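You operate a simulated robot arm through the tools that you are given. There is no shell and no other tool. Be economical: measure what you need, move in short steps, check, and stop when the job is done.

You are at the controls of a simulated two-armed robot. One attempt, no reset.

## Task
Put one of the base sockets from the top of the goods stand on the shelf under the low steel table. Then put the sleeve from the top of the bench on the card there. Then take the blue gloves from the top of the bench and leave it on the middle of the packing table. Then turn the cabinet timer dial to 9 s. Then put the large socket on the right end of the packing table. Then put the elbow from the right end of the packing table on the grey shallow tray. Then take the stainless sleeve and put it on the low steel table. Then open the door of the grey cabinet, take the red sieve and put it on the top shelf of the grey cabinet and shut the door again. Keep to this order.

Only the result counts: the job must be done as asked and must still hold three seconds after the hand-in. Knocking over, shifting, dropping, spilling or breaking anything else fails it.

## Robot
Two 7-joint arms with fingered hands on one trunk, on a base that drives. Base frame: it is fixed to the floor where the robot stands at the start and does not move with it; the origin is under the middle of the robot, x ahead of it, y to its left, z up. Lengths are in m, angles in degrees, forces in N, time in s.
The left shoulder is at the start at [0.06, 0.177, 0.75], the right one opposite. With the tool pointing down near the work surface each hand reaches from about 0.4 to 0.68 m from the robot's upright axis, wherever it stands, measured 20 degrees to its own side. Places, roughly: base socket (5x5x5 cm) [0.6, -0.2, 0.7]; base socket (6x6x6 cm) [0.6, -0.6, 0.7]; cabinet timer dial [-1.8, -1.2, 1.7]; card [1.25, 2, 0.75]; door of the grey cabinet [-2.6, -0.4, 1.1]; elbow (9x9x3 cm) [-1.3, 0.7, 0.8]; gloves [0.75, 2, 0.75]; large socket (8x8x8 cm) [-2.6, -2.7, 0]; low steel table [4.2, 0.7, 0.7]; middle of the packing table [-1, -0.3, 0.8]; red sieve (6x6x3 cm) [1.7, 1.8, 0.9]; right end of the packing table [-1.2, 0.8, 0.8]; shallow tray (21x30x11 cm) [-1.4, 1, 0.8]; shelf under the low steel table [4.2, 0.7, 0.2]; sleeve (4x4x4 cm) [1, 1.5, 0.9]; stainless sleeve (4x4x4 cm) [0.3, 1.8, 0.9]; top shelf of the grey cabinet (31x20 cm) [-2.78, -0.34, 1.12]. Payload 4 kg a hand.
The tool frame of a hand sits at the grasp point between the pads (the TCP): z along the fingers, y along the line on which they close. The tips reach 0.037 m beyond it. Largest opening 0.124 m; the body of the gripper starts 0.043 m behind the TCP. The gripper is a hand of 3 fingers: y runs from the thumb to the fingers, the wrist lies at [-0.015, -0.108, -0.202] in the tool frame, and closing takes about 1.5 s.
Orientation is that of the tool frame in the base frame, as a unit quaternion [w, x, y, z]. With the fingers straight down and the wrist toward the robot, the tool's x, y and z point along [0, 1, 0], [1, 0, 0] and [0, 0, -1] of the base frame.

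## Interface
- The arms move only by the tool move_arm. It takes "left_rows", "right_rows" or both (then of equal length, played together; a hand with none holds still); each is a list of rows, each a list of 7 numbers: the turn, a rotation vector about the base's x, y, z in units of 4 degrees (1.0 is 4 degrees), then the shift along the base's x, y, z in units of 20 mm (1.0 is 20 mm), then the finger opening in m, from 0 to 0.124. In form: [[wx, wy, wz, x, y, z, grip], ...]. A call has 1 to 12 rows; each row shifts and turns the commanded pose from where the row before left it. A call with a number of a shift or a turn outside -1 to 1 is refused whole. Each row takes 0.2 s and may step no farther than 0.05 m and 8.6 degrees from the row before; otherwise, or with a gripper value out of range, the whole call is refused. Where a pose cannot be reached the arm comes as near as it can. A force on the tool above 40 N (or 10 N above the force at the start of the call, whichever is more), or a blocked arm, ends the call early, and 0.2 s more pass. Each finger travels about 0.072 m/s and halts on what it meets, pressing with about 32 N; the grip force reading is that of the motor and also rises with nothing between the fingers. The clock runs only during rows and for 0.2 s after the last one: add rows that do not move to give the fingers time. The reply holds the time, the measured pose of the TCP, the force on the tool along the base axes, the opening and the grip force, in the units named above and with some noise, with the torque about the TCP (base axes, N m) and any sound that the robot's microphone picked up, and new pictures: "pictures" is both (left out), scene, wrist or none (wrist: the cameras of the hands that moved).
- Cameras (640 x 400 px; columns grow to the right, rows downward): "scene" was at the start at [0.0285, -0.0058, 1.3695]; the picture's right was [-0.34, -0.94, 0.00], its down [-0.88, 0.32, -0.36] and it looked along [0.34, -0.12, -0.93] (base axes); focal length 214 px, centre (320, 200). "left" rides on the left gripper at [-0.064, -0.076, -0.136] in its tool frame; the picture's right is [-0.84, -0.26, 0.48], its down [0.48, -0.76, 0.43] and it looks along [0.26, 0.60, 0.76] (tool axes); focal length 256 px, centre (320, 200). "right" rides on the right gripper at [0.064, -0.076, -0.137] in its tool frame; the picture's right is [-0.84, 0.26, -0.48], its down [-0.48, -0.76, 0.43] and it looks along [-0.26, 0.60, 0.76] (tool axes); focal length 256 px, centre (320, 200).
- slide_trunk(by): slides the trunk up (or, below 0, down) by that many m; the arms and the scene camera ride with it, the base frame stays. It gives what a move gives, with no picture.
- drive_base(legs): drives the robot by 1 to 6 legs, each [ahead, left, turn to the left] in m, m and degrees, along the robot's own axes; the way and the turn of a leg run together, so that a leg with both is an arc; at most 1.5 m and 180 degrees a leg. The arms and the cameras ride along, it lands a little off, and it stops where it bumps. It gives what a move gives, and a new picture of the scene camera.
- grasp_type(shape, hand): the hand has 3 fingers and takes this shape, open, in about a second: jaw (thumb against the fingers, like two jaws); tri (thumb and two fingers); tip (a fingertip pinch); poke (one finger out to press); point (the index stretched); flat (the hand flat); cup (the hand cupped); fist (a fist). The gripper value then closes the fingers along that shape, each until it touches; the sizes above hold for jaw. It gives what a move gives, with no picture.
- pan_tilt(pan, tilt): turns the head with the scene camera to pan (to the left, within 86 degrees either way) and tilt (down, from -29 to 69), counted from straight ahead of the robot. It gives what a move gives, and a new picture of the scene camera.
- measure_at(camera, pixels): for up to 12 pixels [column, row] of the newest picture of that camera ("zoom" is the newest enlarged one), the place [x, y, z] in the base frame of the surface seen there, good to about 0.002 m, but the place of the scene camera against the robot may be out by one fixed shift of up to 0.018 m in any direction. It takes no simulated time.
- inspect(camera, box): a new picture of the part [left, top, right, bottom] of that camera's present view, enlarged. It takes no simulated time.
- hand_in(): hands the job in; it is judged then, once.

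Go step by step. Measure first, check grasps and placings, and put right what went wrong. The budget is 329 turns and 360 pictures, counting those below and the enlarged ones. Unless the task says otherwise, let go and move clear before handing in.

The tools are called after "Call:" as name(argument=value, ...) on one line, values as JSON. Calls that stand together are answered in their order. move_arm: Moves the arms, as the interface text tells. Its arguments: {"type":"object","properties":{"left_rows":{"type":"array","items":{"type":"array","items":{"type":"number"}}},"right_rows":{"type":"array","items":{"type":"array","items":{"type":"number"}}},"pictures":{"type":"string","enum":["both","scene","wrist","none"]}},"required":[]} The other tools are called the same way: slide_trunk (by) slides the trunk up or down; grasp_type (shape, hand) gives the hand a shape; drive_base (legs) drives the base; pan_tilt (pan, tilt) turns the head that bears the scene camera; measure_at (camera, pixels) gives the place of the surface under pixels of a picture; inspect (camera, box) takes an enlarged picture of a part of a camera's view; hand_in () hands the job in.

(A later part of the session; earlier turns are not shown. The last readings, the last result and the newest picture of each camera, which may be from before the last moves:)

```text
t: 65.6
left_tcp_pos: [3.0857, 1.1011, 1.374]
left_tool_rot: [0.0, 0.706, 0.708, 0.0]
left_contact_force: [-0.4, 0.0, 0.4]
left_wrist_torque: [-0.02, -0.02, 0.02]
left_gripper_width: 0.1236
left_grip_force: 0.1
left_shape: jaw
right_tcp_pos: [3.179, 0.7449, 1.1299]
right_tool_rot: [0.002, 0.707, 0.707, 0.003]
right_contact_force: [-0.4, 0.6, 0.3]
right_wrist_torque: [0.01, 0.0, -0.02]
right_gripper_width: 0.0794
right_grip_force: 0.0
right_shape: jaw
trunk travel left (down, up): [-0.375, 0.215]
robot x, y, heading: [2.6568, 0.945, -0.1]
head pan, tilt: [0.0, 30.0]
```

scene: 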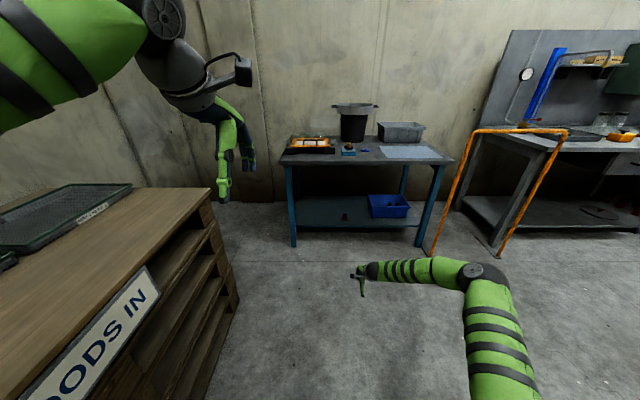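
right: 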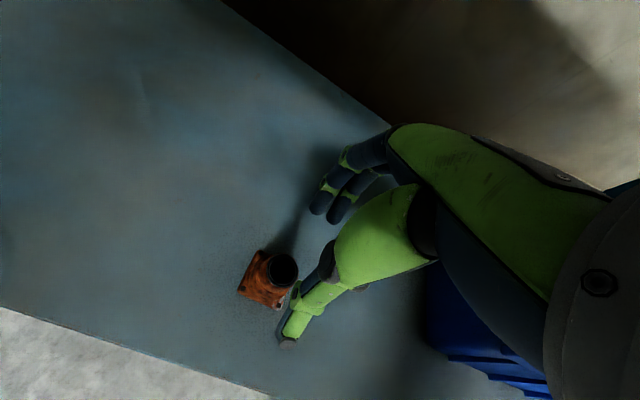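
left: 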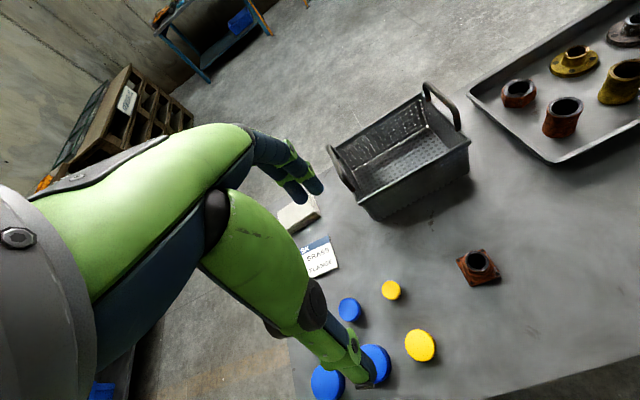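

Hands high now. Drive back along the corridor and turn to face the bench.

Call:
drive_base(legs=[[-1.45, -0.2, 0], [0, 0, 90]])

Call:
pan_tilt(pan=0, tilt=40)

```text
t: 76.7
left_tcp_pos: [1.0575, 1.1645, 1.3746]
left_tool_rot: [0.0, -0.004, 1.0, 0.0]
left_contact_force: [-0.1, -0.6, 0.4]
left_wrist_torque: [-0.02, 0.04, -0.01]
left_gripper_width: 0.1239
left_grip_force: 0.0
left_shape: jaw
right_tcp_pos: [1.4145, 1.26, 1.1296]
right_tool_rot: [-0.001, -0.005, 1.0, 0.003]
right_contact_force: [0.2, 0.7, 0.3]
right_wrist_torque: [0.03, 0.02, 0.0]
right_gripper_width: 0.0798
right_grip_force: 0.1
right_shape: jaw
trunk travel left (down, up): [-0.375, 0.215]
robot x, y, heading: [1.2172, 0.7336, 90.6]
head pan, tilt: [0.0, 30.0]
```

scene: 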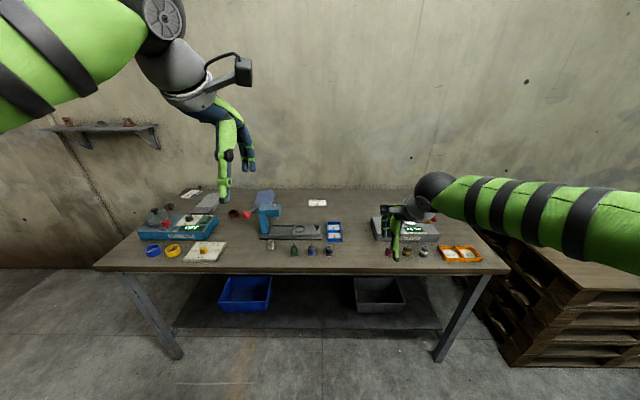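

```text
t: 77.4
left_tcp_pos: [1.059, 1.1638, 1.3741]
left_tool_rot: [0.0, -0.005, 1.0, -0.001]
left_contact_force: [0.3, 0.7, -0.3]
left_wrist_torque: [0.0, 0.0, -0.01]
left_gripper_width: 0.1235
left_grip_force: 0.1
left_shape: jaw
right_tcp_pos: [1.4146, 1.2598, 1.1291]
right_tool_rot: [-0.001, -0.004, 1.0, 0.002]
right_contact_force: [-0.1, 0.4, 0.2]
right_wrist_torque: [0.0, 0.04, 0.01]
right_gripper_width: 0.0796
right_grip_force: 0.0
right_shape: jaw
trunk travel left (down, up): [-0.375, 0.215]
robot x, y, heading: [1.2157, 0.7369, 90.4]
head pan, tilt: [0.0, 40.0]
```

scene: 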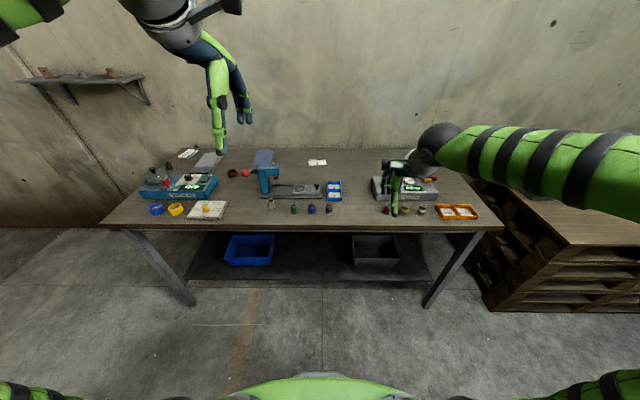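

Call:
inspect(camera="scene", box=[120, 130, 360, 280])

Call:
inspect(camera="scene", box=[240, 140, 400, 240])

Call:
inspect(camera="scene", box=[350, 140, 510, 240])

```text
2.67 times, centred on (240, 205) of scene
```

zoom: 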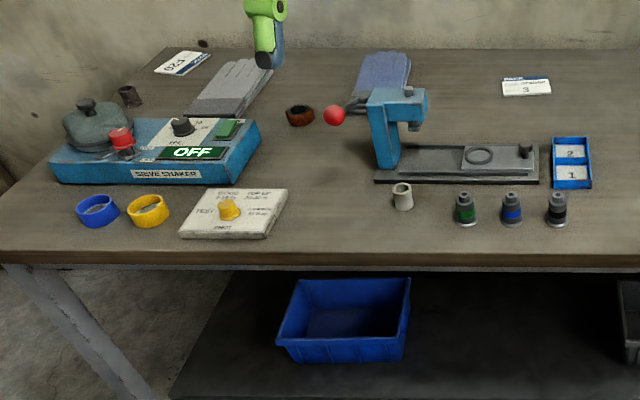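

```text
4.00 times, centred on (320, 190) of scene
```

zoom: 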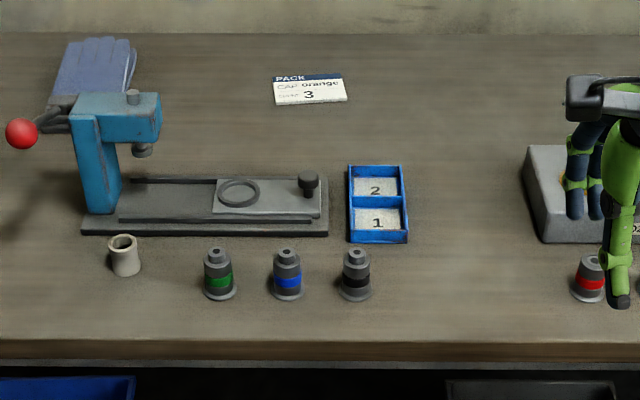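

```text
4.00 times, centred on (430, 190) of scene
```

zoom: 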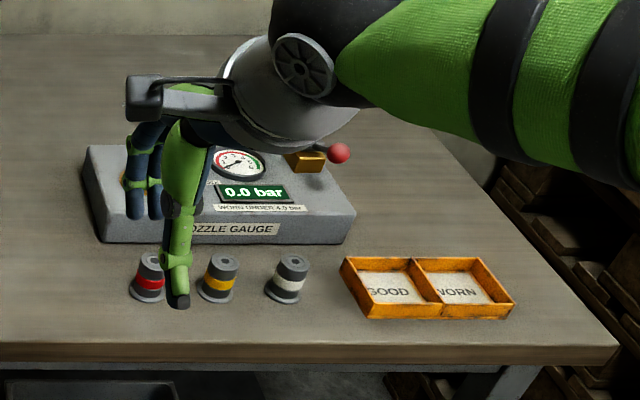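

The beige sleeve (271,204), the card "PACK 3" (317,162) and the blue gloves behind the press (263,157) are visible. Measure them.

Call:
measure_at(camera="scene", pixels=[[271, 200], [271, 206], [309, 160], [325, 160], [310, 165], [326, 165], [257, 165], [263, 152], [273, 150], [320, 225], [272, 165], [330, 185]])

```text
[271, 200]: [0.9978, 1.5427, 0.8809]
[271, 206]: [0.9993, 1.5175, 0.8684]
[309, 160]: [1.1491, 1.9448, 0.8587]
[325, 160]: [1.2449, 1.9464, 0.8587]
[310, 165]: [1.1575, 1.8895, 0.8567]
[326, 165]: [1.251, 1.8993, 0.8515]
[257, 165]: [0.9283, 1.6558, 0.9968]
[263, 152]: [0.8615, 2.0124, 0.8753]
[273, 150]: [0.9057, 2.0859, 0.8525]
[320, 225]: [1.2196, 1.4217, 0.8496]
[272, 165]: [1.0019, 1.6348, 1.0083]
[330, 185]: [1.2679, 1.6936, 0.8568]
```

I check how close the base can get: measure the base front rim and the shelf under the bench.

Call:
pan_tilt(pan=0, tilt=69)

```text
t: 78.3
left_tcp_pos: [1.0576, 1.1653, 1.3742]
left_tool_rot: [0.001, -0.005, 1.0, -0.001]
left_contact_force: [-0.3, -0.1, 0.9]
left_wrist_torque: [0.01, -0.02, -0.02]
left_gripper_width: 0.1233
left_grip_force: 0.0
left_shape: jaw
right_tcp_pos: [1.4149, 1.2609, 1.1303]
right_tool_rot: [-0.002, -0.005, 1.0, 0.003]
right_contact_force: [0.2, 0.1, 0.8]
right_wrist_torque: [0.0, -0.01, 0.01]
right_gripper_width: 0.0796
right_grip_force: 0.0
right_shape: jaw
trunk travel left (down, up): [-0.375, 0.215]
robot x, y, heading: [1.2175, 0.7403, 90.8]
head pan, tilt: [0.0, 68.8]
```

scene: 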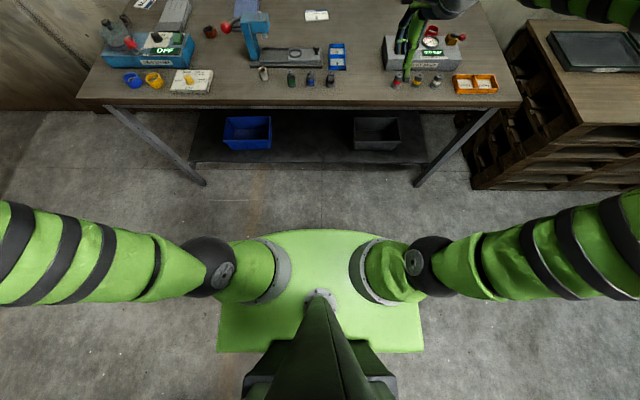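

Call:
measure_at(camera="scene", pixels=[[315, 231], [240, 250], [400, 240], [225, 345], [420, 350], [310, 160], [200, 170], [420, 175], [260, 75], [315, 15], [290, 140]])

```text
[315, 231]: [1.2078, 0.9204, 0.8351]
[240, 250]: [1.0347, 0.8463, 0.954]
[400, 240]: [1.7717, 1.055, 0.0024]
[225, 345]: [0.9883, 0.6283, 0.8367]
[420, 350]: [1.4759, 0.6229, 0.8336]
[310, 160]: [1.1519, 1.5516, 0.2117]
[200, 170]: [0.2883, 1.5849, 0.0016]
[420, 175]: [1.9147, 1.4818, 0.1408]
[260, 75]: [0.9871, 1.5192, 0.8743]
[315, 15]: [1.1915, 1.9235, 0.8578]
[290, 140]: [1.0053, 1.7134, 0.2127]
```

The front of the robot is only the torso plate (0.18 m ahead), and the bench shelf starts at y 1.55, so I can stand at y≈1.12. Raise trunk and drive so the right hand works over the sleeve at x≈1.0.

Call:
slide_trunk(by=0.19)

Call:
drive_base(legs=[[0, 0.41, -0.8], [0.33, 0, 0]])

Call:
inspect(camera="right", box=[0, 0, 640, 400])

```text
t: 80.4
left_tcp_pos: [1.0594, 1.1647, 1.5639]
left_tool_rot: [0.001, -0.005, 1.0, 0.0]
left_contact_force: [0.2, -0.2, -1.1]
left_wrist_torque: [0.0, 0.01, -0.01]
left_gripper_width: 0.1238
left_grip_force: 0.0
left_shape: jaw
right_tcp_pos: [1.4151, 1.2599, 1.3195]
right_tool_rot: [-0.001, -0.004, 1.0, 0.002]
right_contact_force: [0.2, -0.5, 0.0]
right_wrist_torque: [-0.03, -0.04, 0.0]
right_gripper_width: 0.0797
right_grip_force: 0.1
right_shape: jaw
trunk travel left (down, up): [-0.565, 0.025]
robot x, y, heading: [1.2145, 0.7341, 90.5]
head pan, tilt: [0.0, 68.8]
```

```text
t: 84.7
left_tcp_pos: [0.6597, 1.5013, 1.5629]
left_tool_rot: [0.0, 0.006, 1.0, -0.001]
left_contact_force: [0.6, -0.1, -0.1]
left_wrist_torque: [-0.01, 0.02, -0.01]
left_gripper_width: 0.1236
left_grip_force: 0.1
left_shape: jaw
right_tcp_pos: [1.0159, 1.5892, 1.3189]
right_tool_rot: [-0.001, 0.005, 1.0, 0.003]
right_contact_force: [0.1, -0.4, -1.1]
right_wrist_torque: [-0.01, 0.02, -0.01]
right_gripper_width: 0.0796
right_grip_force: 0.1
right_shape: jaw
trunk travel left (down, up): [-0.565, 0.025]
robot x, y, heading: [0.8101, 1.0679, 89.8]
head pan, tilt: [0.0, 68.8]
```

scene: 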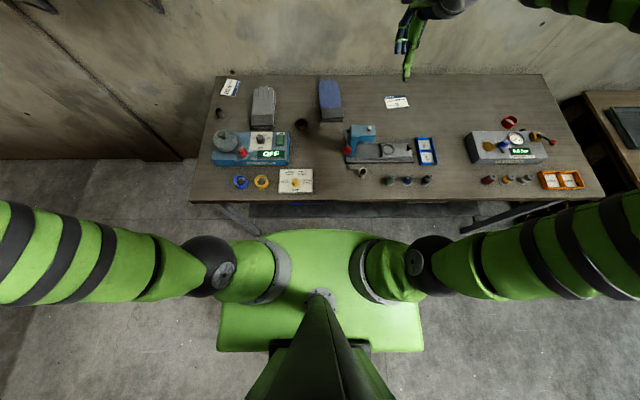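

```text
1.00 times, centred on (320, 200) of right (not enlarged: the box is as wide or as high as the picture)
```

zoom: 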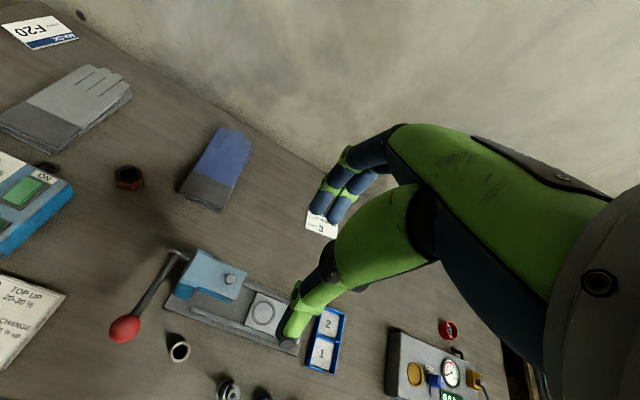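

In the right wrist view the sleeve is at (179,348), gloves at (215,170), card at (320,225). Measure.

Call:
inspect(camera="right", box=[100, 240, 356, 400])

Call:
measure_at(camera="right", pixels=[[310, 225], [320, 240], [335, 235], [215, 130], [248, 140], [180, 190], [220, 210], [225, 150], [205, 185], [310, 215]])

```text
2.50 times, centred on (228, 320) of right
```

zoom: 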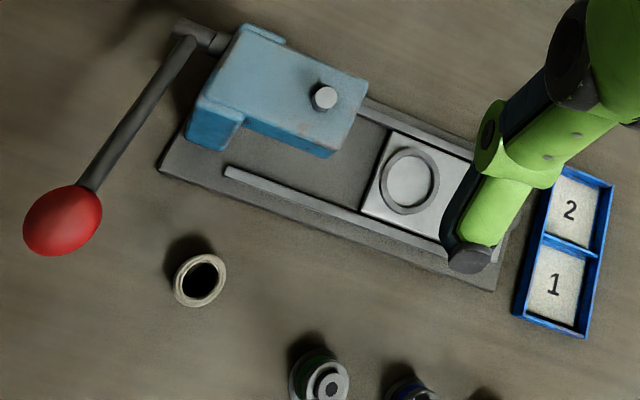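

```text
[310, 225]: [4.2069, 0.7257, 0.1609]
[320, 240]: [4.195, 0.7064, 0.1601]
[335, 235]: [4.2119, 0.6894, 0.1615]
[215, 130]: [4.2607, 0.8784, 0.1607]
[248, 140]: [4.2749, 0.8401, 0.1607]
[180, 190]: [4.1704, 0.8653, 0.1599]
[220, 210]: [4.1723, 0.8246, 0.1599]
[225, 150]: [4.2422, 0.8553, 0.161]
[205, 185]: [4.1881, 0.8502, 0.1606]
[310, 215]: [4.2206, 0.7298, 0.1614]
```

That measured a stale picture; I use the zoom picture instead, for the sleeve and press.

Call:
measure_at(camera="zoom", pixels=[[202, 256], [200, 305], [176, 285], [224, 275], [62, 220], [340, 155], [215, 80], [320, 365], [355, 75], [230, 345]])

Call:
inspect(camera="right", box=[160, 100, 352, 260])

```text
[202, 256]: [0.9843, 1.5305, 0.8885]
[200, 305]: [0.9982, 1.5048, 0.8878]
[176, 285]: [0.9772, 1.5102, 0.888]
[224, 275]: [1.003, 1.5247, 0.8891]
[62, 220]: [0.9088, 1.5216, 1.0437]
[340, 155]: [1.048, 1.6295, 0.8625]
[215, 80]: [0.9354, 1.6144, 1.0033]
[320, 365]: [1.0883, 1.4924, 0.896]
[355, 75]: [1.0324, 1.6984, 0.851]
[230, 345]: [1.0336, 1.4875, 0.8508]
```

```text
2.50 times, centred on (256, 180) of right
```

zoom: 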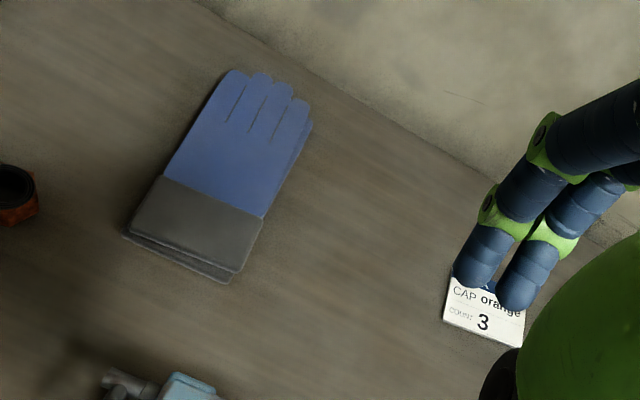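

Sleeve centre (0.990,1.518), top 0.888; press lever ball at (0.909,1.52,1.04) — 5 cm clear of the hand. Move over it, down to TCP 1.10.

Call:
move_arm(right_rows=[[0, 0, 0, -0.32, -0.9, -1, 0.07], [0, 0, 0, -0.32, -0.9, -1, 0.07], [0, 0, 0, -0.32, -0.9, -1, 0.07], [0, 0, 0, -0.31, -0.86, -1, 0.07], [0, 0, 0, 0, 0, -1, 0.07], [0, 0, 0, 0, 0, -1, 0.07], [0, 0, 0, 0, 0, -1, 0.07], [0, 0, 0, 0, 0, -1, 0.07], [0, 0, 0, 0, 0, -1, 0.07], [0, 0, 0, 0, 0, -1, 0.07], [0, 0, 0, 0, 0, 0, 0.07]], pictures="both")

```text
t: 87.1
left_tcp_pos: [0.6598, 1.4984, 1.5648]
left_tool_rot: [0.001, 0.005, 1.0, 0.0]
left_contact_force: [-0.3, -0.3, 0.2]
left_wrist_torque: [0.0, 0.0, 0.0]
left_gripper_width: 0.1239
left_grip_force: 0.1
left_shape: jaw
right_tcp_pos: [0.9913, 1.5177, 1.1205]
right_tool_rot: [-0.001, 0.005, 1.0, 0.003]
right_contact_force: [-0.4, 0.1, -0.7]
right_wrist_torque: [0.04, -0.01, -0.02]
right_gripper_width: 0.0705
right_grip_force: 0.0
right_shape: jaw
trunk travel left (down, up): [-0.565, 0.025]
robot x, y, heading: [0.809, 1.0686, 89.4]
head pan, tilt: [0.0, 68.8]
```

scene: 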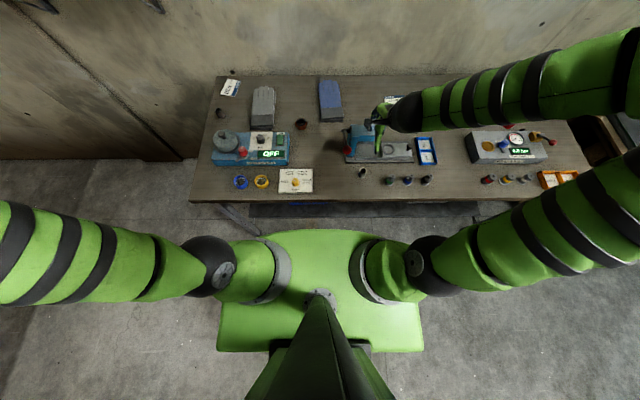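
right: 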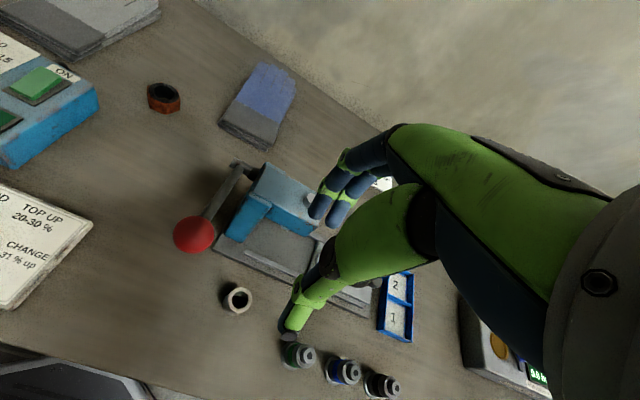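

Call:
measure_at(camera="right", pixels=[[237, 287], [237, 313], [225, 300], [250, 297], [290, 222], [265, 200], [312, 225], [195, 235], [300, 195], [240, 168]])

```text
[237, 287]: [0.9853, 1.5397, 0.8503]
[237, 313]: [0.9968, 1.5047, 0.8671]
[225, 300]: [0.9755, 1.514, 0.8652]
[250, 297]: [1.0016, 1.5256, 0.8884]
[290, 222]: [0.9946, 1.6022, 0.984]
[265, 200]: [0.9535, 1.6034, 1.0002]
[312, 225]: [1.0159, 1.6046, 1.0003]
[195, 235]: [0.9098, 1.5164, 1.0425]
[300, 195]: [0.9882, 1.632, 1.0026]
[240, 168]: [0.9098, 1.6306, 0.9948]
```

Press head front is y≥1.60 at z≥0.98; hand body reaches ~1.58. Descend carefully with a check at TCP 0.96.

Call:
move_arm(right_rows=[[0, 0, 0, 0, -0.2, -1, 0.06], [0, 0, 0, 0, 0, -1, 0.06], [0, 0, 0, 0, 0, -1, 0.06], [0, 0, 0, 0, 0, -1, 0.06], [0, 0, 0, 0, 0, -1, 0.06], [0, 0, 0, 0, 0, -1, 0.06], [0, 0, 0, 0, 0, -1, 0.06], [0, 0, 0, 0, 0, -1, 0.06], [0, 0, 0, 0, 0, 0, 0.06]], pictures="wrist")

```text
t: 89.1
left_tcp_pos: [0.6593, 1.4984, 1.5639]
left_tool_rot: [0.0, 0.005, 1.0, 0.0]
left_contact_force: [-0.2, -0.2, -1.0]
left_wrist_torque: [0.02, 0.02, 0.01]
left_gripper_width: 0.1238
left_grip_force: 0.1
left_shape: jaw
right_tcp_pos: [0.99, 1.5276, 0.9624]
right_tool_rot: [-0.001, 0.005, 1.0, 0.003]
right_contact_force: [-0.3, -4.9, 1.2]
right_wrist_torque: [0.15, 0.03, -0.08]
right_gripper_width: 0.0597
right_grip_force: 0.0
right_shape: jaw
right hand out of reach, approached as far as the arm can: row 2, 3, 4, 6
trunk travel left (down, up): [-0.565, 0.025]
robot x, y, heading: [0.8097, 1.0699, 89.5]
head pan, tilt: [0.0, 68.8]
```

right: 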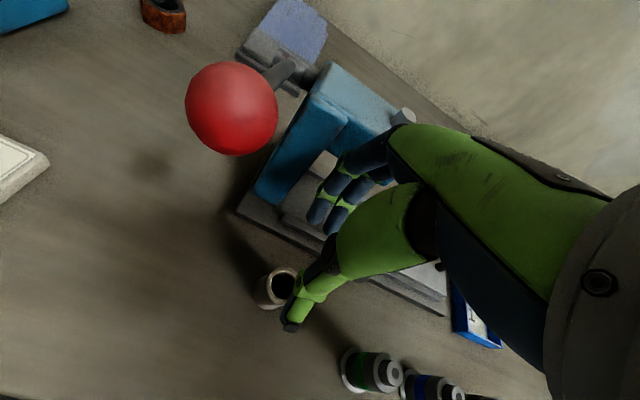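

A touch of −4.9 N: the hand drifted to y 1.528 because the target was too near the robot for the reach. Go up, and back the base off by 0.2 m for more comfortable reach.

Call:
move_arm(right_rows=[[0, 0, 0, 0, -0.5, 0, 0.06], [0, 0, 0, 0, 0, 1, 0.06], [0, 0, 0, 0, 0, 1, 0.06], [0, 0, 0, 0, 0, 1, 0.06], [0, 0, 0, 0, 0, 1, 0.06], [0, 0, 0, 0, 0, 1, 0.06], [0, 0, 0, 0, 0, 1, 0.06], [0, 0, 0, 0, 0, 1, 0.06], [0, 0, 0, 0, 0, 1, 0.06]], pictures="wrist")

```text
t: 91.1
left_tcp_pos: [0.6611, 1.4981, 1.5644]
left_tool_rot: [0.0, 0.005, 1.0, 0.0]
left_contact_force: [-0.3, 0.5, 0.3]
left_wrist_torque: [-0.02, -0.01, 0.0]
left_gripper_width: 0.1239
left_grip_force: 0.1
left_shape: jaw
right_tcp_pos: [0.9889, 1.5233, 1.122]
right_tool_rot: [0.0, 0.004, 1.0, 0.004]
right_contact_force: [-0.1, -1.1, 0.4]
right_wrist_torque: [0.0, -0.02, -0.02]
right_gripper_width: 0.0602
right_grip_force: 0.0
right_shape: jaw
right hand out of reach, approached as far as the arm can: row 1
trunk travel left (down, up): [-0.565, 0.025]
robot x, y, heading: [0.8096, 1.0644, 89.3]
head pan, tilt: [0.0, 68.8]
```

right: 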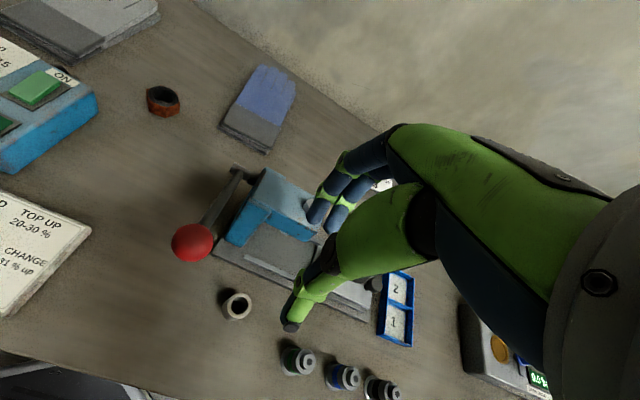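

Call:
measure_at(camera="right", pixels=[[287, 225], [192, 242], [215, 250], [238, 305], [240, 170], [312, 228]])

Call:
drive_base(legs=[[-0.2, 0, 0]])

```text
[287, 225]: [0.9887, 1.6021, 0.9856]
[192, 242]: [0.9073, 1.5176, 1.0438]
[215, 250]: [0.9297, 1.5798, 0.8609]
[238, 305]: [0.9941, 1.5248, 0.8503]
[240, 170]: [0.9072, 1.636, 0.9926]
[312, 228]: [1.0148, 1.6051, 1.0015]
```

```text
t: 92.7
left_tcp_pos: [0.6572, 1.2989, 1.5645]
left_tool_rot: [0.0, 0.005, 1.0, 0.001]
left_contact_force: [-0.1, -1.2, -0.4]
left_wrist_torque: [0.05, -0.03, -0.02]
left_gripper_width: 0.1236
left_grip_force: 0.0
left_shape: jaw
right_tcp_pos: [0.9872, 1.3257, 1.1216]
right_tool_rot: [-0.001, 0.005, 1.0, 0.003]
right_contact_force: [-0.7, -0.1, -0.9]
right_wrist_torque: [0.04, 0.0, -0.01]
right_gripper_width: 0.0605
right_grip_force: 0.0
right_shape: jaw
trunk travel left (down, up): [-0.565, 0.025]
robot x, y, heading: [0.8073, 0.8664, 89.2]
head pan, tilt: [0.0, 68.8]
```

scene: 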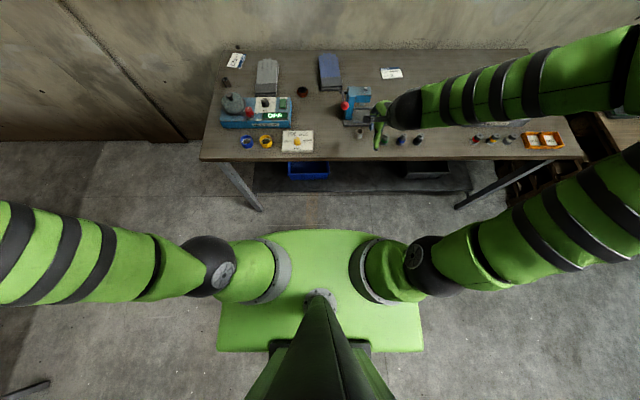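

Press unmoved. Now advance over the sleeve with an 8° tilt so the hand leans away from the press.

Call:
move_arm(right_rows=[[0.2, 0, 0, 0.02, 0.95, 0, 0.06], [0.2, 0, 0, 0.02, 0.95, 0, 0.06], [0.2, 0, 0, 0.02, 0.95, 0, 0.06], [0.2, 0, 0, 0.02, 0.95, 0, 0.06], [0.2, 0, 0, 0.02, 0.95, 0, 0.06], [0.2, 0, 0, 0.02, 0.95, 0, 0.06], [0.2, 0, 0, 0.02, 0.95, 0, 0.06], [0.2, 0, 0, 0.02, 0.95, 0, 0.06], [0.2, 0, 0, 0, 0.95, 0, 0.06], [0.2, 0, 0, 0, 0.95, 0, 0.06], [0, 0, 0, 0, 0, 0, 0.06]], pictures="none")

Call:
move_arm(right_rows=[[0, 0, 0, 0, 0, -1, 0.06], [0, 0, 0, 0, 0, -1, 0.06], [0, 0, 0, 0, 0, -1, 0.06], [0, 0, 0, 0, 0, -1, 0.06], [0, 0, 0, 0, 0, -1, 0.06], [0, 0, 0, 0, 0, -1, 0.06], [0, 0, 0, 0, 0, -1, 0.06], [0, 0, 0, 0, 0, 0, 0.06]], pictures="wrist")

```text
t: 95.1
left_tcp_pos: [0.6581, 1.3013, 1.5635]
left_tool_rot: [0.0, 0.005, 1.0, 0.0]
left_contact_force: [-0.5, 0.4, 1.0]
left_wrist_torque: [0.02, 0.01, 0.04]
left_gripper_width: 0.1239
left_grip_force: 0.1
left_shape: jaw
right_tcp_pos: [0.9902, 1.5164, 1.12]
right_tool_rot: [-0.001, 0.005, 0.997, 0.073]
right_contact_force: [0.7, 0.5, 0.8]
right_wrist_torque: [-0.01, 0.0, 0.03]
right_gripper_width: 0.0602
right_grip_force: 0.1
right_shape: jaw
trunk travel left (down, up): [-0.565, 0.025]
robot x, y, heading: [0.8064, 0.8699, 89.6]
head pan, tilt: [0.0, 68.8]
```

```text
t: 96.9
left_tcp_pos: [0.6576, 1.301, 1.5644]
left_tool_rot: [0.0, 0.004, 1.0, 0.0]
left_contact_force: [-0.2, -0.3, -0.4]
left_wrist_torque: [0.01, -0.01, 0.0]
left_gripper_width: 0.1238
left_grip_force: 0.0
left_shape: jaw
right_tcp_pos: [0.9909, 1.5178, 0.9813]
right_tool_rot: [-0.001, 0.005, 0.997, 0.073]
right_contact_force: [0.0, 0.5, 0.1]
right_wrist_torque: [0.01, -0.01, 0.04]
right_gripper_width: 0.0603
right_grip_force: 0.1
right_shape: jaw
trunk travel left (down, up): [-0.565, 0.025]
robot x, y, heading: [0.8099, 0.8685, 89.5]
head pan, tilt: [0.0, 68.8]
```

right: 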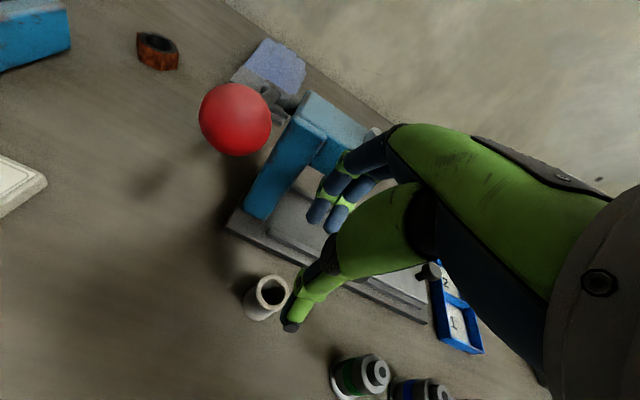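

No contact. Descend to TCP 0.898 and close.

Call:
move_arm(right_rows=[[0, 0, 0, 0, 0, -1, 0.06], [0, 0, 0, 0, 0, -1, 0.06], [0, 0, 0, 0, 0, -1, 0.06], [0, 0, 0, 0, 0, -0.7, 0.06], [0, 0, 0, 0, 0, -0.45, 0.06], [0, 0, 0, 0, 0, 0, 0.03], [0, 0, 0, 0, 0, 0, 0], [0, 0, 0, 0, 0, 0, 0], [0, 0, 0, 0, 0, 0, 0], [0, 0, 0, 0, 0, 0, 0]], pictures="wrist")

```text
t: 99.1
left_tcp_pos: [0.6569, 1.3024, 1.5649]
left_tool_rot: [0.0, 0.005, 1.0, 0.0]
left_contact_force: [0.5, -0.2, -0.9]
left_wrist_torque: [-0.02, 0.01, 0.01]
left_gripper_width: 0.1238
left_grip_force: 0.1
left_shape: jaw
right_tcp_pos: [0.9902, 1.5159, 0.8975]
right_tool_rot: [0.0, 0.005, 0.997, 0.074]
right_contact_force: [0.9, 1.7, 7.1]
right_wrist_torque: [0.28, -0.01, 0.0]
right_gripper_width: 0.0281
right_grip_force: 32.2
right_shape: jaw
trunk travel left (down, up): [-0.565, 0.025]
robot x, y, heading: [0.8035, 0.8695, 89.6]
head pan, tilt: [0.0, 68.8]
```

right: 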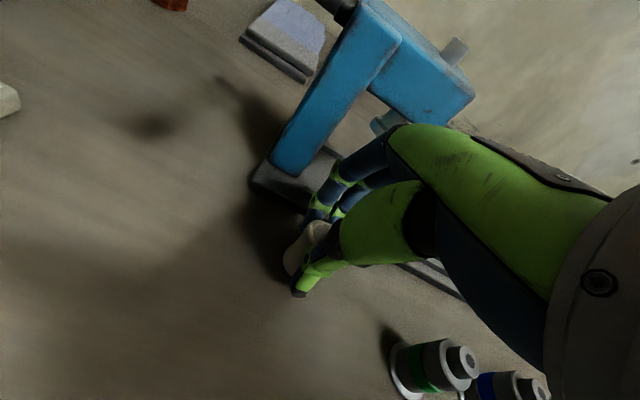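

Grip at 0.028 — the sleeve is held. Lift straight up 0.24.

Call:
move_arm(right_rows=[[0, 0, 0, 0, -0.1, 1, 0], [0, 0, 0, 0, -0.1, 1, 0], [0, 0, 0, 0, -0.1, 1, 0], [0, 0, 0, 0, -0.1, 1, 0], [0, 0, 0, 0, 0, 1, 0], [0, 0, 0, 0, 0, 1, 0], [0, 0, 0, 0, 0, 1, 0], [0, 0, 0, 0, 0, 1, 0], [0, 0, 0, 0, 0, 1, 0], [0, 0, 0, 0, 0, 1, 0], [0, 0, 0, 0, 0, 1, 0], [0, 0, 0, 0, 0, 1, 0]], pictures="wrist")

```text
t: 101.7
left_tcp_pos: [0.6581, 1.3009, 1.5634]
left_tool_rot: [0.0, 0.004, 1.0, 0.0]
left_contact_force: [0.9, -0.5, 0.1]
left_wrist_torque: [0.02, 0.01, -0.01]
left_gripper_width: 0.1236
left_grip_force: 0.1
left_shape: jaw
right_tcp_pos: [0.9895, 1.5067, 1.1378]
right_tool_rot: [-0.002, 0.006, 0.997, 0.072]
right_contact_force: [-0.4, 0.7, -1.1]
right_wrist_torque: [-0.02, -0.03, 0.01]
right_gripper_width: 0.0277
right_grip_force: 32.2
right_shape: jaw
trunk travel left (down, up): [-0.565, 0.025]
robot x, y, heading: [0.8074, 0.8696, 89.4]
head pan, tilt: [0.0, 68.8]
```

right: 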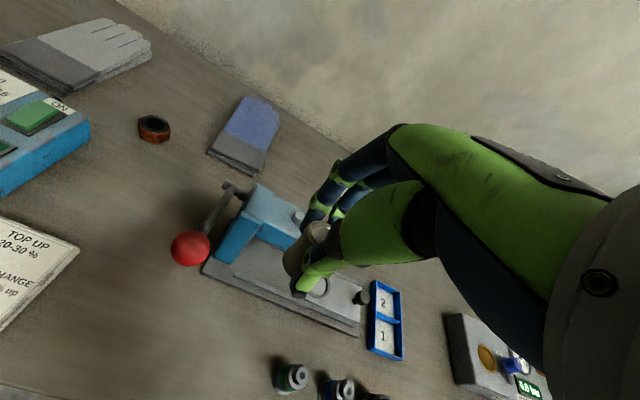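

Drive right 0.21 and ahead 0.27 to bring the card into reach.

Call:
drive_base(legs=[[0, -0.21, 0.5], [0.27, 0, 0]])

Call:
inspect(camera="right", box=[160, 80, 480, 280])

```text
t: 104.8
left_tcp_pos: [0.8586, 1.5713, 1.5627]
left_tool_rot: [0.001, -0.001, 1.0, -0.001]
left_contact_force: [0.3, 0.3, 0.5]
left_wrist_torque: [-0.02, 0.03, 0.02]
left_gripper_width: 0.1233
left_grip_force: 0.2
left_shape: jaw
right_tcp_pos: [1.1881, 1.7821, 1.1363]
right_tool_rot: [0.0, -0.001, 0.997, 0.072]
right_contact_force: [0.1, 0.5, -2.2]
right_wrist_torque: [0.01, 0.0, 0.0]
right_gripper_width: 0.0276
right_grip_force: 31.8
right_shape: jaw
trunk travel left (down, up): [-0.565, 0.025]
robot x, y, heading: [1.0132, 1.1406, 90.0]
head pan, tilt: [0.0, 68.8]
```

scene: 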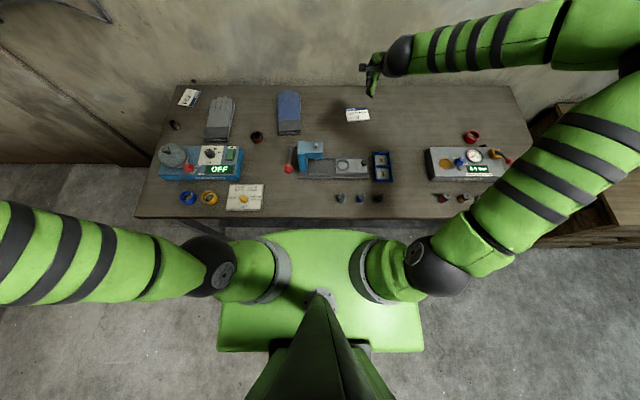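

```text
2.00 times, centred on (320, 180) of right
```

zoom: 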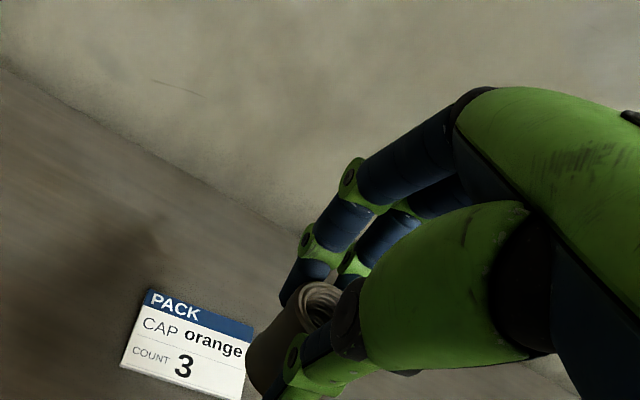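

Call:
measure_at(camera="zoom", pixels=[[152, 293], [250, 330], [125, 361], [236, 395], [186, 345]])

Call:
measure_at(camera="scene", pixels=[[358, 115]])

```text
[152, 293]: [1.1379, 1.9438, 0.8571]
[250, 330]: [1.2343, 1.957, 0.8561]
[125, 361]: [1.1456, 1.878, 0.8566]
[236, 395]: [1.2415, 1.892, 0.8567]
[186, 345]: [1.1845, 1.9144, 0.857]
```

```text
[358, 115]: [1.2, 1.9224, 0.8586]
```

Card centre (1.190,1.918), top z 0.857. Move forward 0.136 then down to TCP ≈0.93.

Call:
move_arm(right_rows=[[0, 0, 0, 0.03, 0.97, 0, 0], [0, 0, 0, 0.03, 0.97, 0, 0], [0, 0, 0, 0.03, 0.97, 0, 0], [0, 0, 0, 0, 0.97, 0, 0], [0, 0, 0, 0, 0.97, 0, 0], [0, 0, 0, 0, 0.97, 0, 0], [0, 0, 0, 0, 0.97, 0, 0], [0, 0, 0, 0, 0, -1, 0], [0, 0, 0, 0, 0, -1, 0], [0, 0, 0, 0, 0, -1, 0], [0, 0, 0, 0, 0, -1, 0], [0, 0, 0, 0, 0, -1, 0]], pictures="none")

Call:
move_arm(right_rows=[[0, 0, 0, 0, 0, -1, 0], [0, 0, 0, 0, 0, -1, 0], [0, 0, 0, 0, 0, -1, 0], [0, 0, 0, 0, 0, -1, 0], [0, 0, 0, 0, 0, -1, 0], [0, 0, 0, 0, 0, 0, 0]], pictures="wrist")

```text
t: 107.5
left_tcp_pos: [0.8594, 1.5704, 1.5632]
left_tool_rot: [0.0, -0.002, 1.0, 0.001]
left_contact_force: [-0.2, 0.0, 0.0]
left_wrist_torque: [0.02, 0.04, -0.01]
left_gripper_width: 0.1236
left_grip_force: 0.1
left_shape: jaw
right_tcp_pos: [1.1911, 1.9172, 1.0372]
right_tool_rot: [-0.001, 0.0, 0.997, 0.072]
right_contact_force: [1.2, 0.0, -1.5]
right_wrist_torque: [0.0, 0.03, 0.01]
right_gripper_width: 0.0277
right_grip_force: 32.2
right_shape: jaw
trunk travel left (down, up): [-0.565, 0.025]
robot x, y, heading: [1.0166, 1.1409, 89.9]
head pan, tilt: [0.0, 68.8]
```

```text
t: 108.8
left_tcp_pos: [0.8569, 1.5699, 1.5638]
left_tool_rot: [0.0, -0.002, 1.0, 0.0]
left_contact_force: [-0.1, 0.4, 0.3]
left_wrist_torque: [0.0, -0.03, 0.01]
left_gripper_width: 0.1234
left_grip_force: 0.0
left_shape: jaw
right_tcp_pos: [1.1894, 1.9162, 0.9377]
right_tool_rot: [-0.001, -0.001, 0.997, 0.072]
right_contact_force: [-0.1, 0.2, -0.5]
right_wrist_torque: [0.01, -0.02, -0.04]
right_gripper_width: 0.0277
right_grip_force: 32.1
right_shape: jaw
trunk travel left (down, up): [-0.565, 0.025]
robot x, y, heading: [1.0105, 1.1416, 90.3]
head pan, tilt: [0.0, 68.8]
```

right: 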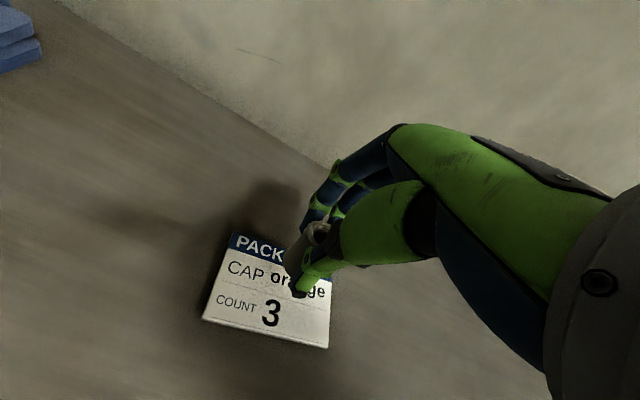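

Well placed over the card. Lower ~0.035 in small rows until contact.

Call:
move_arm(right_rows=[[0, 0, 0, 0, 0, -0.8, 0], [0, 0, 0, 0, 0, -0.5, 0], [0, 0, 0, 0, 0, -0.2, 0], [0, 0, 0, 0, 0, -0.15, 0], [0, 0, 0, 0, 0, 0, 0]], pictures="wrist")

```text
t: 110.0
left_tcp_pos: [0.8587, 1.5704, 1.5639]
left_tool_rot: [0.0, -0.002, 1.0, 0.0]
left_contact_force: [0.5, 0.3, 0.0]
left_wrist_torque: [0.0, -0.03, 0.01]
left_gripper_width: 0.1238
left_grip_force: 0.0
left_shape: jaw
right_tcp_pos: [1.1909, 1.9172, 0.9046]
right_tool_rot: [-0.001, 0.0, 0.997, 0.073]
right_contact_force: [-1.0, -0.9, 2.6]
right_wrist_torque: [0.06, 0.02, 0.0]
right_gripper_width: 0.0278
right_grip_force: 32.7
right_shape: jaw
trunk travel left (down, up): [-0.565, 0.025]
robot x, y, heading: [1.0093, 1.1421, 90.3]
head pan, tilt: [0.0, 68.8]
```

right: 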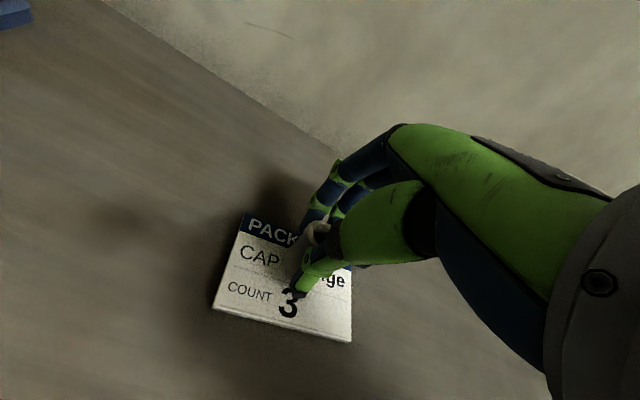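

Light contact (2.6 N up). Open and rise.

Call:
move_arm(right_rows=[[0, 0, 0, 0, 0, -0.04, 0.0278], [0, 0, 0, 0, 0, 0, 0.035], [0, 0, 0, 0, 0, 0, 0.045], [0, 0, 0, 0, 0, 0, 0.06], [0, 0, 0, 0, 0, 0, 0.07], [0, 0, 0, 0, 0, 0, 0.07], [0, 0, 0, 0, -0.14, 1, 0.07], [0, 0, 0, 0, -0.14, 1, 0.07], [0, 0, 0, 0, -0.14, 1, 0.07], [0, 0, 0, 0, 0, 1, 0.07], [0, 0, 0, 0, 0, 1, 0.07]], pictures="wrist")

```text
t: 112.5
left_tcp_pos: [0.8579, 1.5701, 1.5632]
left_tool_rot: [-0.001, -0.003, 1.0, 0.0]
left_contact_force: [0.2, -0.2, -0.8]
left_wrist_torque: [0.0, 0.0, 0.01]
left_gripper_width: 0.1237
left_grip_force: 0.0
left_shape: jaw
right_tcp_pos: [1.1893, 1.9083, 1.0033]
right_tool_rot: [-0.001, -0.002, 0.997, 0.073]
right_contact_force: [-0.9, 0.8, -0.1]
right_wrist_torque: [-0.01, 0.01, 0.0]
right_gripper_width: 0.0697
right_grip_force: 0.0
right_shape: jaw
trunk travel left (down, up): [-0.565, 0.025]
robot x, y, heading: [1.0168, 1.1413, 90.5]
head pan, tilt: [0.0, 68.8]
```

right: 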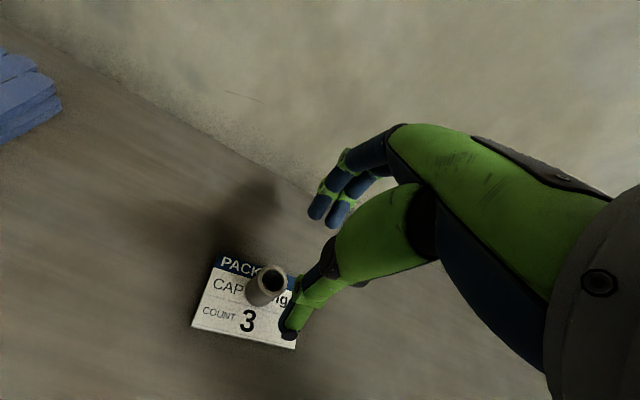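

The sleeve stands on the card at (265,285). Raise the hand and view the blue gloves.

Call:
move_arm(right_rows=[[-0.2, 0, 0, 0, -1, 1, 0.1], [-0.2, 0, 0, 0, -1, 1, 0.1], [-0.2, 0, 0, 0, -1, 1, 0.1], [-0.2, 0, 0, 0, -1, 1, 0.1], [-0.2, 0, 0, 0, -1, 1, 0.1], [-0.2, 0, 0, 0, -1, 1, 0.1], [-0.2, 0, 0, 0, -1, 1, 0.1], [-0.2, 0, 0, 0, -1, 1, 0.1], [-0.2, 0, 0, 0, -1, 1, 0.124], [-0.2, 0, 0, 0, -1, 1, 0.124]], pictures="scene")

Call:
inspect(camera="scene", box=[240, 70, 400, 170])

```text
t: 114.7
left_tcp_pos: [0.8596, 1.5689, 1.5639]
left_tool_rot: [-0.001, -0.001, 1.0, 0.001]
left_contact_force: [0.1, -0.3, 0.3]
left_wrist_torque: [0.0, 0.01, -0.01]
left_gripper_width: 0.1236
left_grip_force: 0.1
left_shape: jaw
right_tcp_pos: [1.1896, 1.708, 1.203]
right_tool_rot: [-0.002, -0.001, 1.0, 0.003]
right_contact_force: [0.6, -0.5, -0.3]
right_wrist_torque: [0.01, 0.01, -0.02]
right_gripper_width: 0.1237
right_grip_force: 0.2
right_shape: jaw
trunk travel left (down, up): [-0.565, 0.025]
robot x, y, heading: [1.0136, 1.1408, 90.4]
head pan, tilt: [0.0, 68.8]
```

scene: 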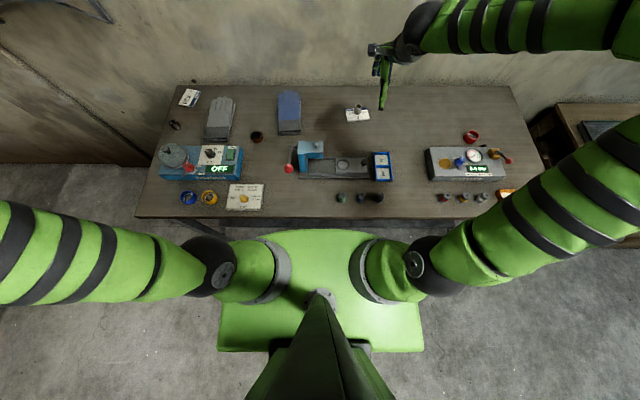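

```text
4.00 times, centred on (320, 120) of scene
```

zoom: 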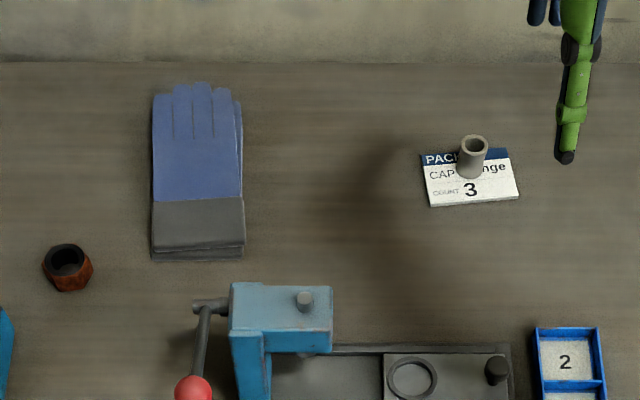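

Call:
measure_at(camera="zoom", pixels=[[153, 100], [240, 105], [153, 200], [240, 200], [153, 250], [243, 250], [197, 250], [197, 160], [197, 265], [440, 85], [320, 200], [190, 88]])

```text
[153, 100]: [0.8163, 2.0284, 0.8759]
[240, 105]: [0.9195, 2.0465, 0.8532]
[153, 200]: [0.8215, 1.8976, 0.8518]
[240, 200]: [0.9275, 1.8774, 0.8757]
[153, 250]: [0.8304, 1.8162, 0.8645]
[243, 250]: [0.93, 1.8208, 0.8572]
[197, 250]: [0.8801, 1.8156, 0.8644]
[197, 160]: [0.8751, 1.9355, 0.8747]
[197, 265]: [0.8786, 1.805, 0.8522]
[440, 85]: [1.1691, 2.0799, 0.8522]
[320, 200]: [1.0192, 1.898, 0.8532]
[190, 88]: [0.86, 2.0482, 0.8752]
```

Gloves: x≈0.81–0.92, y≈1.81–2.05, z 0.852–0.876 (scene is ≈+0.01 in x versus the wrist). I will use the left hand yawed −90° (closing along x) and tilted forward 35° for reach. First rotate in the air.

Call:
move_arm(left_rows=[[0, 0, -1, 0, 0, -0.7, 0.124], [0, 0, -1, 0, 0, -0.7, 0.124], [0, 0, -1, 0, 0, -0.7, 0.124], [0, 0, -1, 0, 0, -0.7, 0.124], [0, 0, -1, 0, 0, -0.7, 0.124], [0, 0, -1, 0, 0, -0.7, 0.124], [0, 0, -1, 0, 0, -0.7, 0.124], [0, 0, -1, 0, 0, -0.7, 0.124], [0, 0, -1, 0, 0, -0.7, 0.124], [0, 0, -1, 0, 0, -0.7, 0.124], [0, 0, -1, 0, 0, -0.7, 0.124], [0, 0, -1, 0, 0, -0.7, 0.124]], pictures="none")

Call:
move_arm(left_rows=[[0, 0, -1, 0, 0.5, 0, 0.124], [0, 0, -1, 0, 0.5, 0, 0.124], [0, 0, -1, 0, 0.5, 0, 0.124], [0, 0, -1, 0, 0.5, 0, 0.124], [0, 0, -1, 0, 0.5, 0, 0.124], [0, 0, -1, 0, 0.5, 0, 0.124], [0, 0, -1, 0, 0.5, 0, 0.124], [0, 0, -1, 0, 0.5, 0, 0.124], [0, 0, -1, 0, 0.5, 0, 0.124], [0, 0, -1, 0, 0.5, 0, 0.124], [0, 0, -0.5, 0, 0.5, 0, 0.124]], pictures="scene")

```text
t: 117.2
left_tcp_pos: [0.8586, 1.5692, 1.396]
left_tool_rot: [0.0, 0.405, 0.914, 0.0]
left_contact_force: [-0.5, 0.2, -0.1]
left_wrist_torque: [0.01, -0.01, 0.0]
left_gripper_width: 0.1235
left_grip_force: 0.1
left_shape: jaw
right_tcp_pos: [1.1908, 1.7096, 1.2026]
right_tool_rot: [-0.002, -0.001, 1.0, 0.002]
right_contact_force: [0.1, -0.4, -0.1]
right_wrist_torque: [-0.01, -0.02, -0.02]
right_gripper_width: 0.1239
right_grip_force: 0.1
right_shape: jaw
trunk travel left (down, up): [-0.565, 0.025]
robot x, y, heading: [1.0162, 1.1395, 90.0]
head pan, tilt: [0.0, 68.8]
```

```text
t: 119.7
left_tcp_pos: [0.859, 1.682, 1.3962]
left_tool_rot: [0.0, 0.706, 0.708, 0.001]
left_contact_force: [-0.1, 0.5, 0.2]
left_wrist_torque: [0.01, -0.01, 0.0]
left_gripper_width: 0.1237
left_grip_force: 0.1
left_shape: jaw
right_tcp_pos: [1.1909, 1.7106, 1.2021]
right_tool_rot: [-0.002, 0.0, 1.0, 0.003]
right_contact_force: [0.1, -0.6, -0.5]
right_wrist_torque: [-0.01, -0.02, 0.0]
right_gripper_width: 0.1239
right_grip_force: 0.0
right_shape: jaw
trunk travel left (down, up): [-0.565, 0.025]
robot x, y, heading: [1.0161, 1.1395, 90.1]
head pan, tilt: [0.0, 68.8]
```

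scene: 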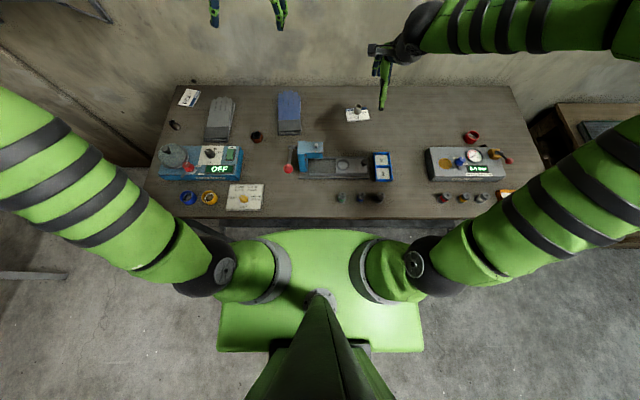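

Call:
move_arm(left_rows=[[0.73, 0, 0, 0, 1, -0.6, 0.124], [0.73, 0, 0, 0, 1, -0.6, 0.124], [0.73, 0, 0, 0, 1, -0.6, 0.124], [0.73, 0, 0, 0, 1, -0.6, 0.124], [0.73, 0, 0, 0, 1, -0.6, 0.124], [0.73, 0, 0, 0, 1, -0.6, 0.124], [0.73, 0, 0, 0, 1, -0.6, 0.124], [0.73, 0, 0, 0, 1, -0.6, 0.124], [0.73, 0, 0, 0, 1, -0.6, 0.124], [0.73, 0, 0, 0, 1, -0.6, 0.124], [0.73, 0, 0, 0, 1, -0.6, 0.124], [0.73, 0, 0, 0, 1, -0.6, 0.124]], pictures="wrist")

```text
t: 122.2
left_tcp_pos: [0.8586, 1.9214, 1.2524]
left_tool_rot: [-0.213, 0.674, 0.675, 0.214]
left_contact_force: [-0.6, 0.4, -0.4]
left_wrist_torque: [-0.03, 0.0, 0.02]
left_gripper_width: 0.1237
left_grip_force: 0.0
left_shape: jaw
right_tcp_pos: [1.19, 1.7103, 1.2032]
right_tool_rot: [-0.001, -0.001, 1.0, 0.003]
right_contact_force: [0.1, -0.6, -0.3]
right_wrist_torque: [-0.03, 0.01, 0.02]
right_gripper_width: 0.1236
right_grip_force: 0.1
right_shape: jaw
trunk travel left (down, up): [-0.565, 0.025]
robot x, y, heading: [1.0126, 1.1382, 90.0]
head pan, tilt: [0.0, 68.8]
```

left: 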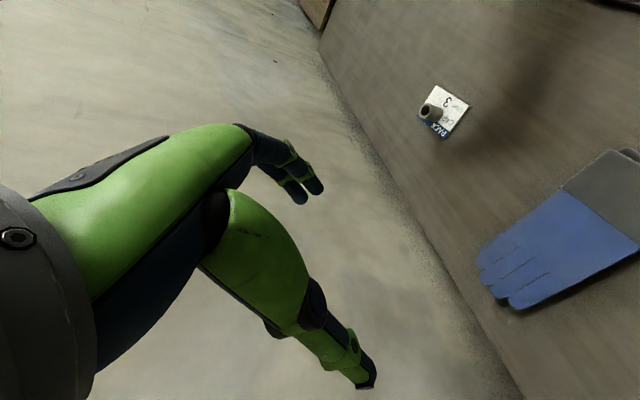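

Call:
measure_at(camera="left", pixels=[[482, 268], [512, 302], [520, 230], [562, 195], [632, 255], [590, 275], [605, 165], [575, 230], [440, 105], [360, 60], [470, 280]])

```text
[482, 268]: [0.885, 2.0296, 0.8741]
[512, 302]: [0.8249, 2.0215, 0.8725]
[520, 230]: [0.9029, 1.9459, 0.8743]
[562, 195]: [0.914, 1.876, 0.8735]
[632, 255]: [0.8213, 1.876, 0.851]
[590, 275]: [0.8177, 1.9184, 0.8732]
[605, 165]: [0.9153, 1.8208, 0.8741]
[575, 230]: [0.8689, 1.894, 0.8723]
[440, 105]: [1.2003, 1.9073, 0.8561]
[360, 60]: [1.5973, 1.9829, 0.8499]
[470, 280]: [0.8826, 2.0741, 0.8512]
```

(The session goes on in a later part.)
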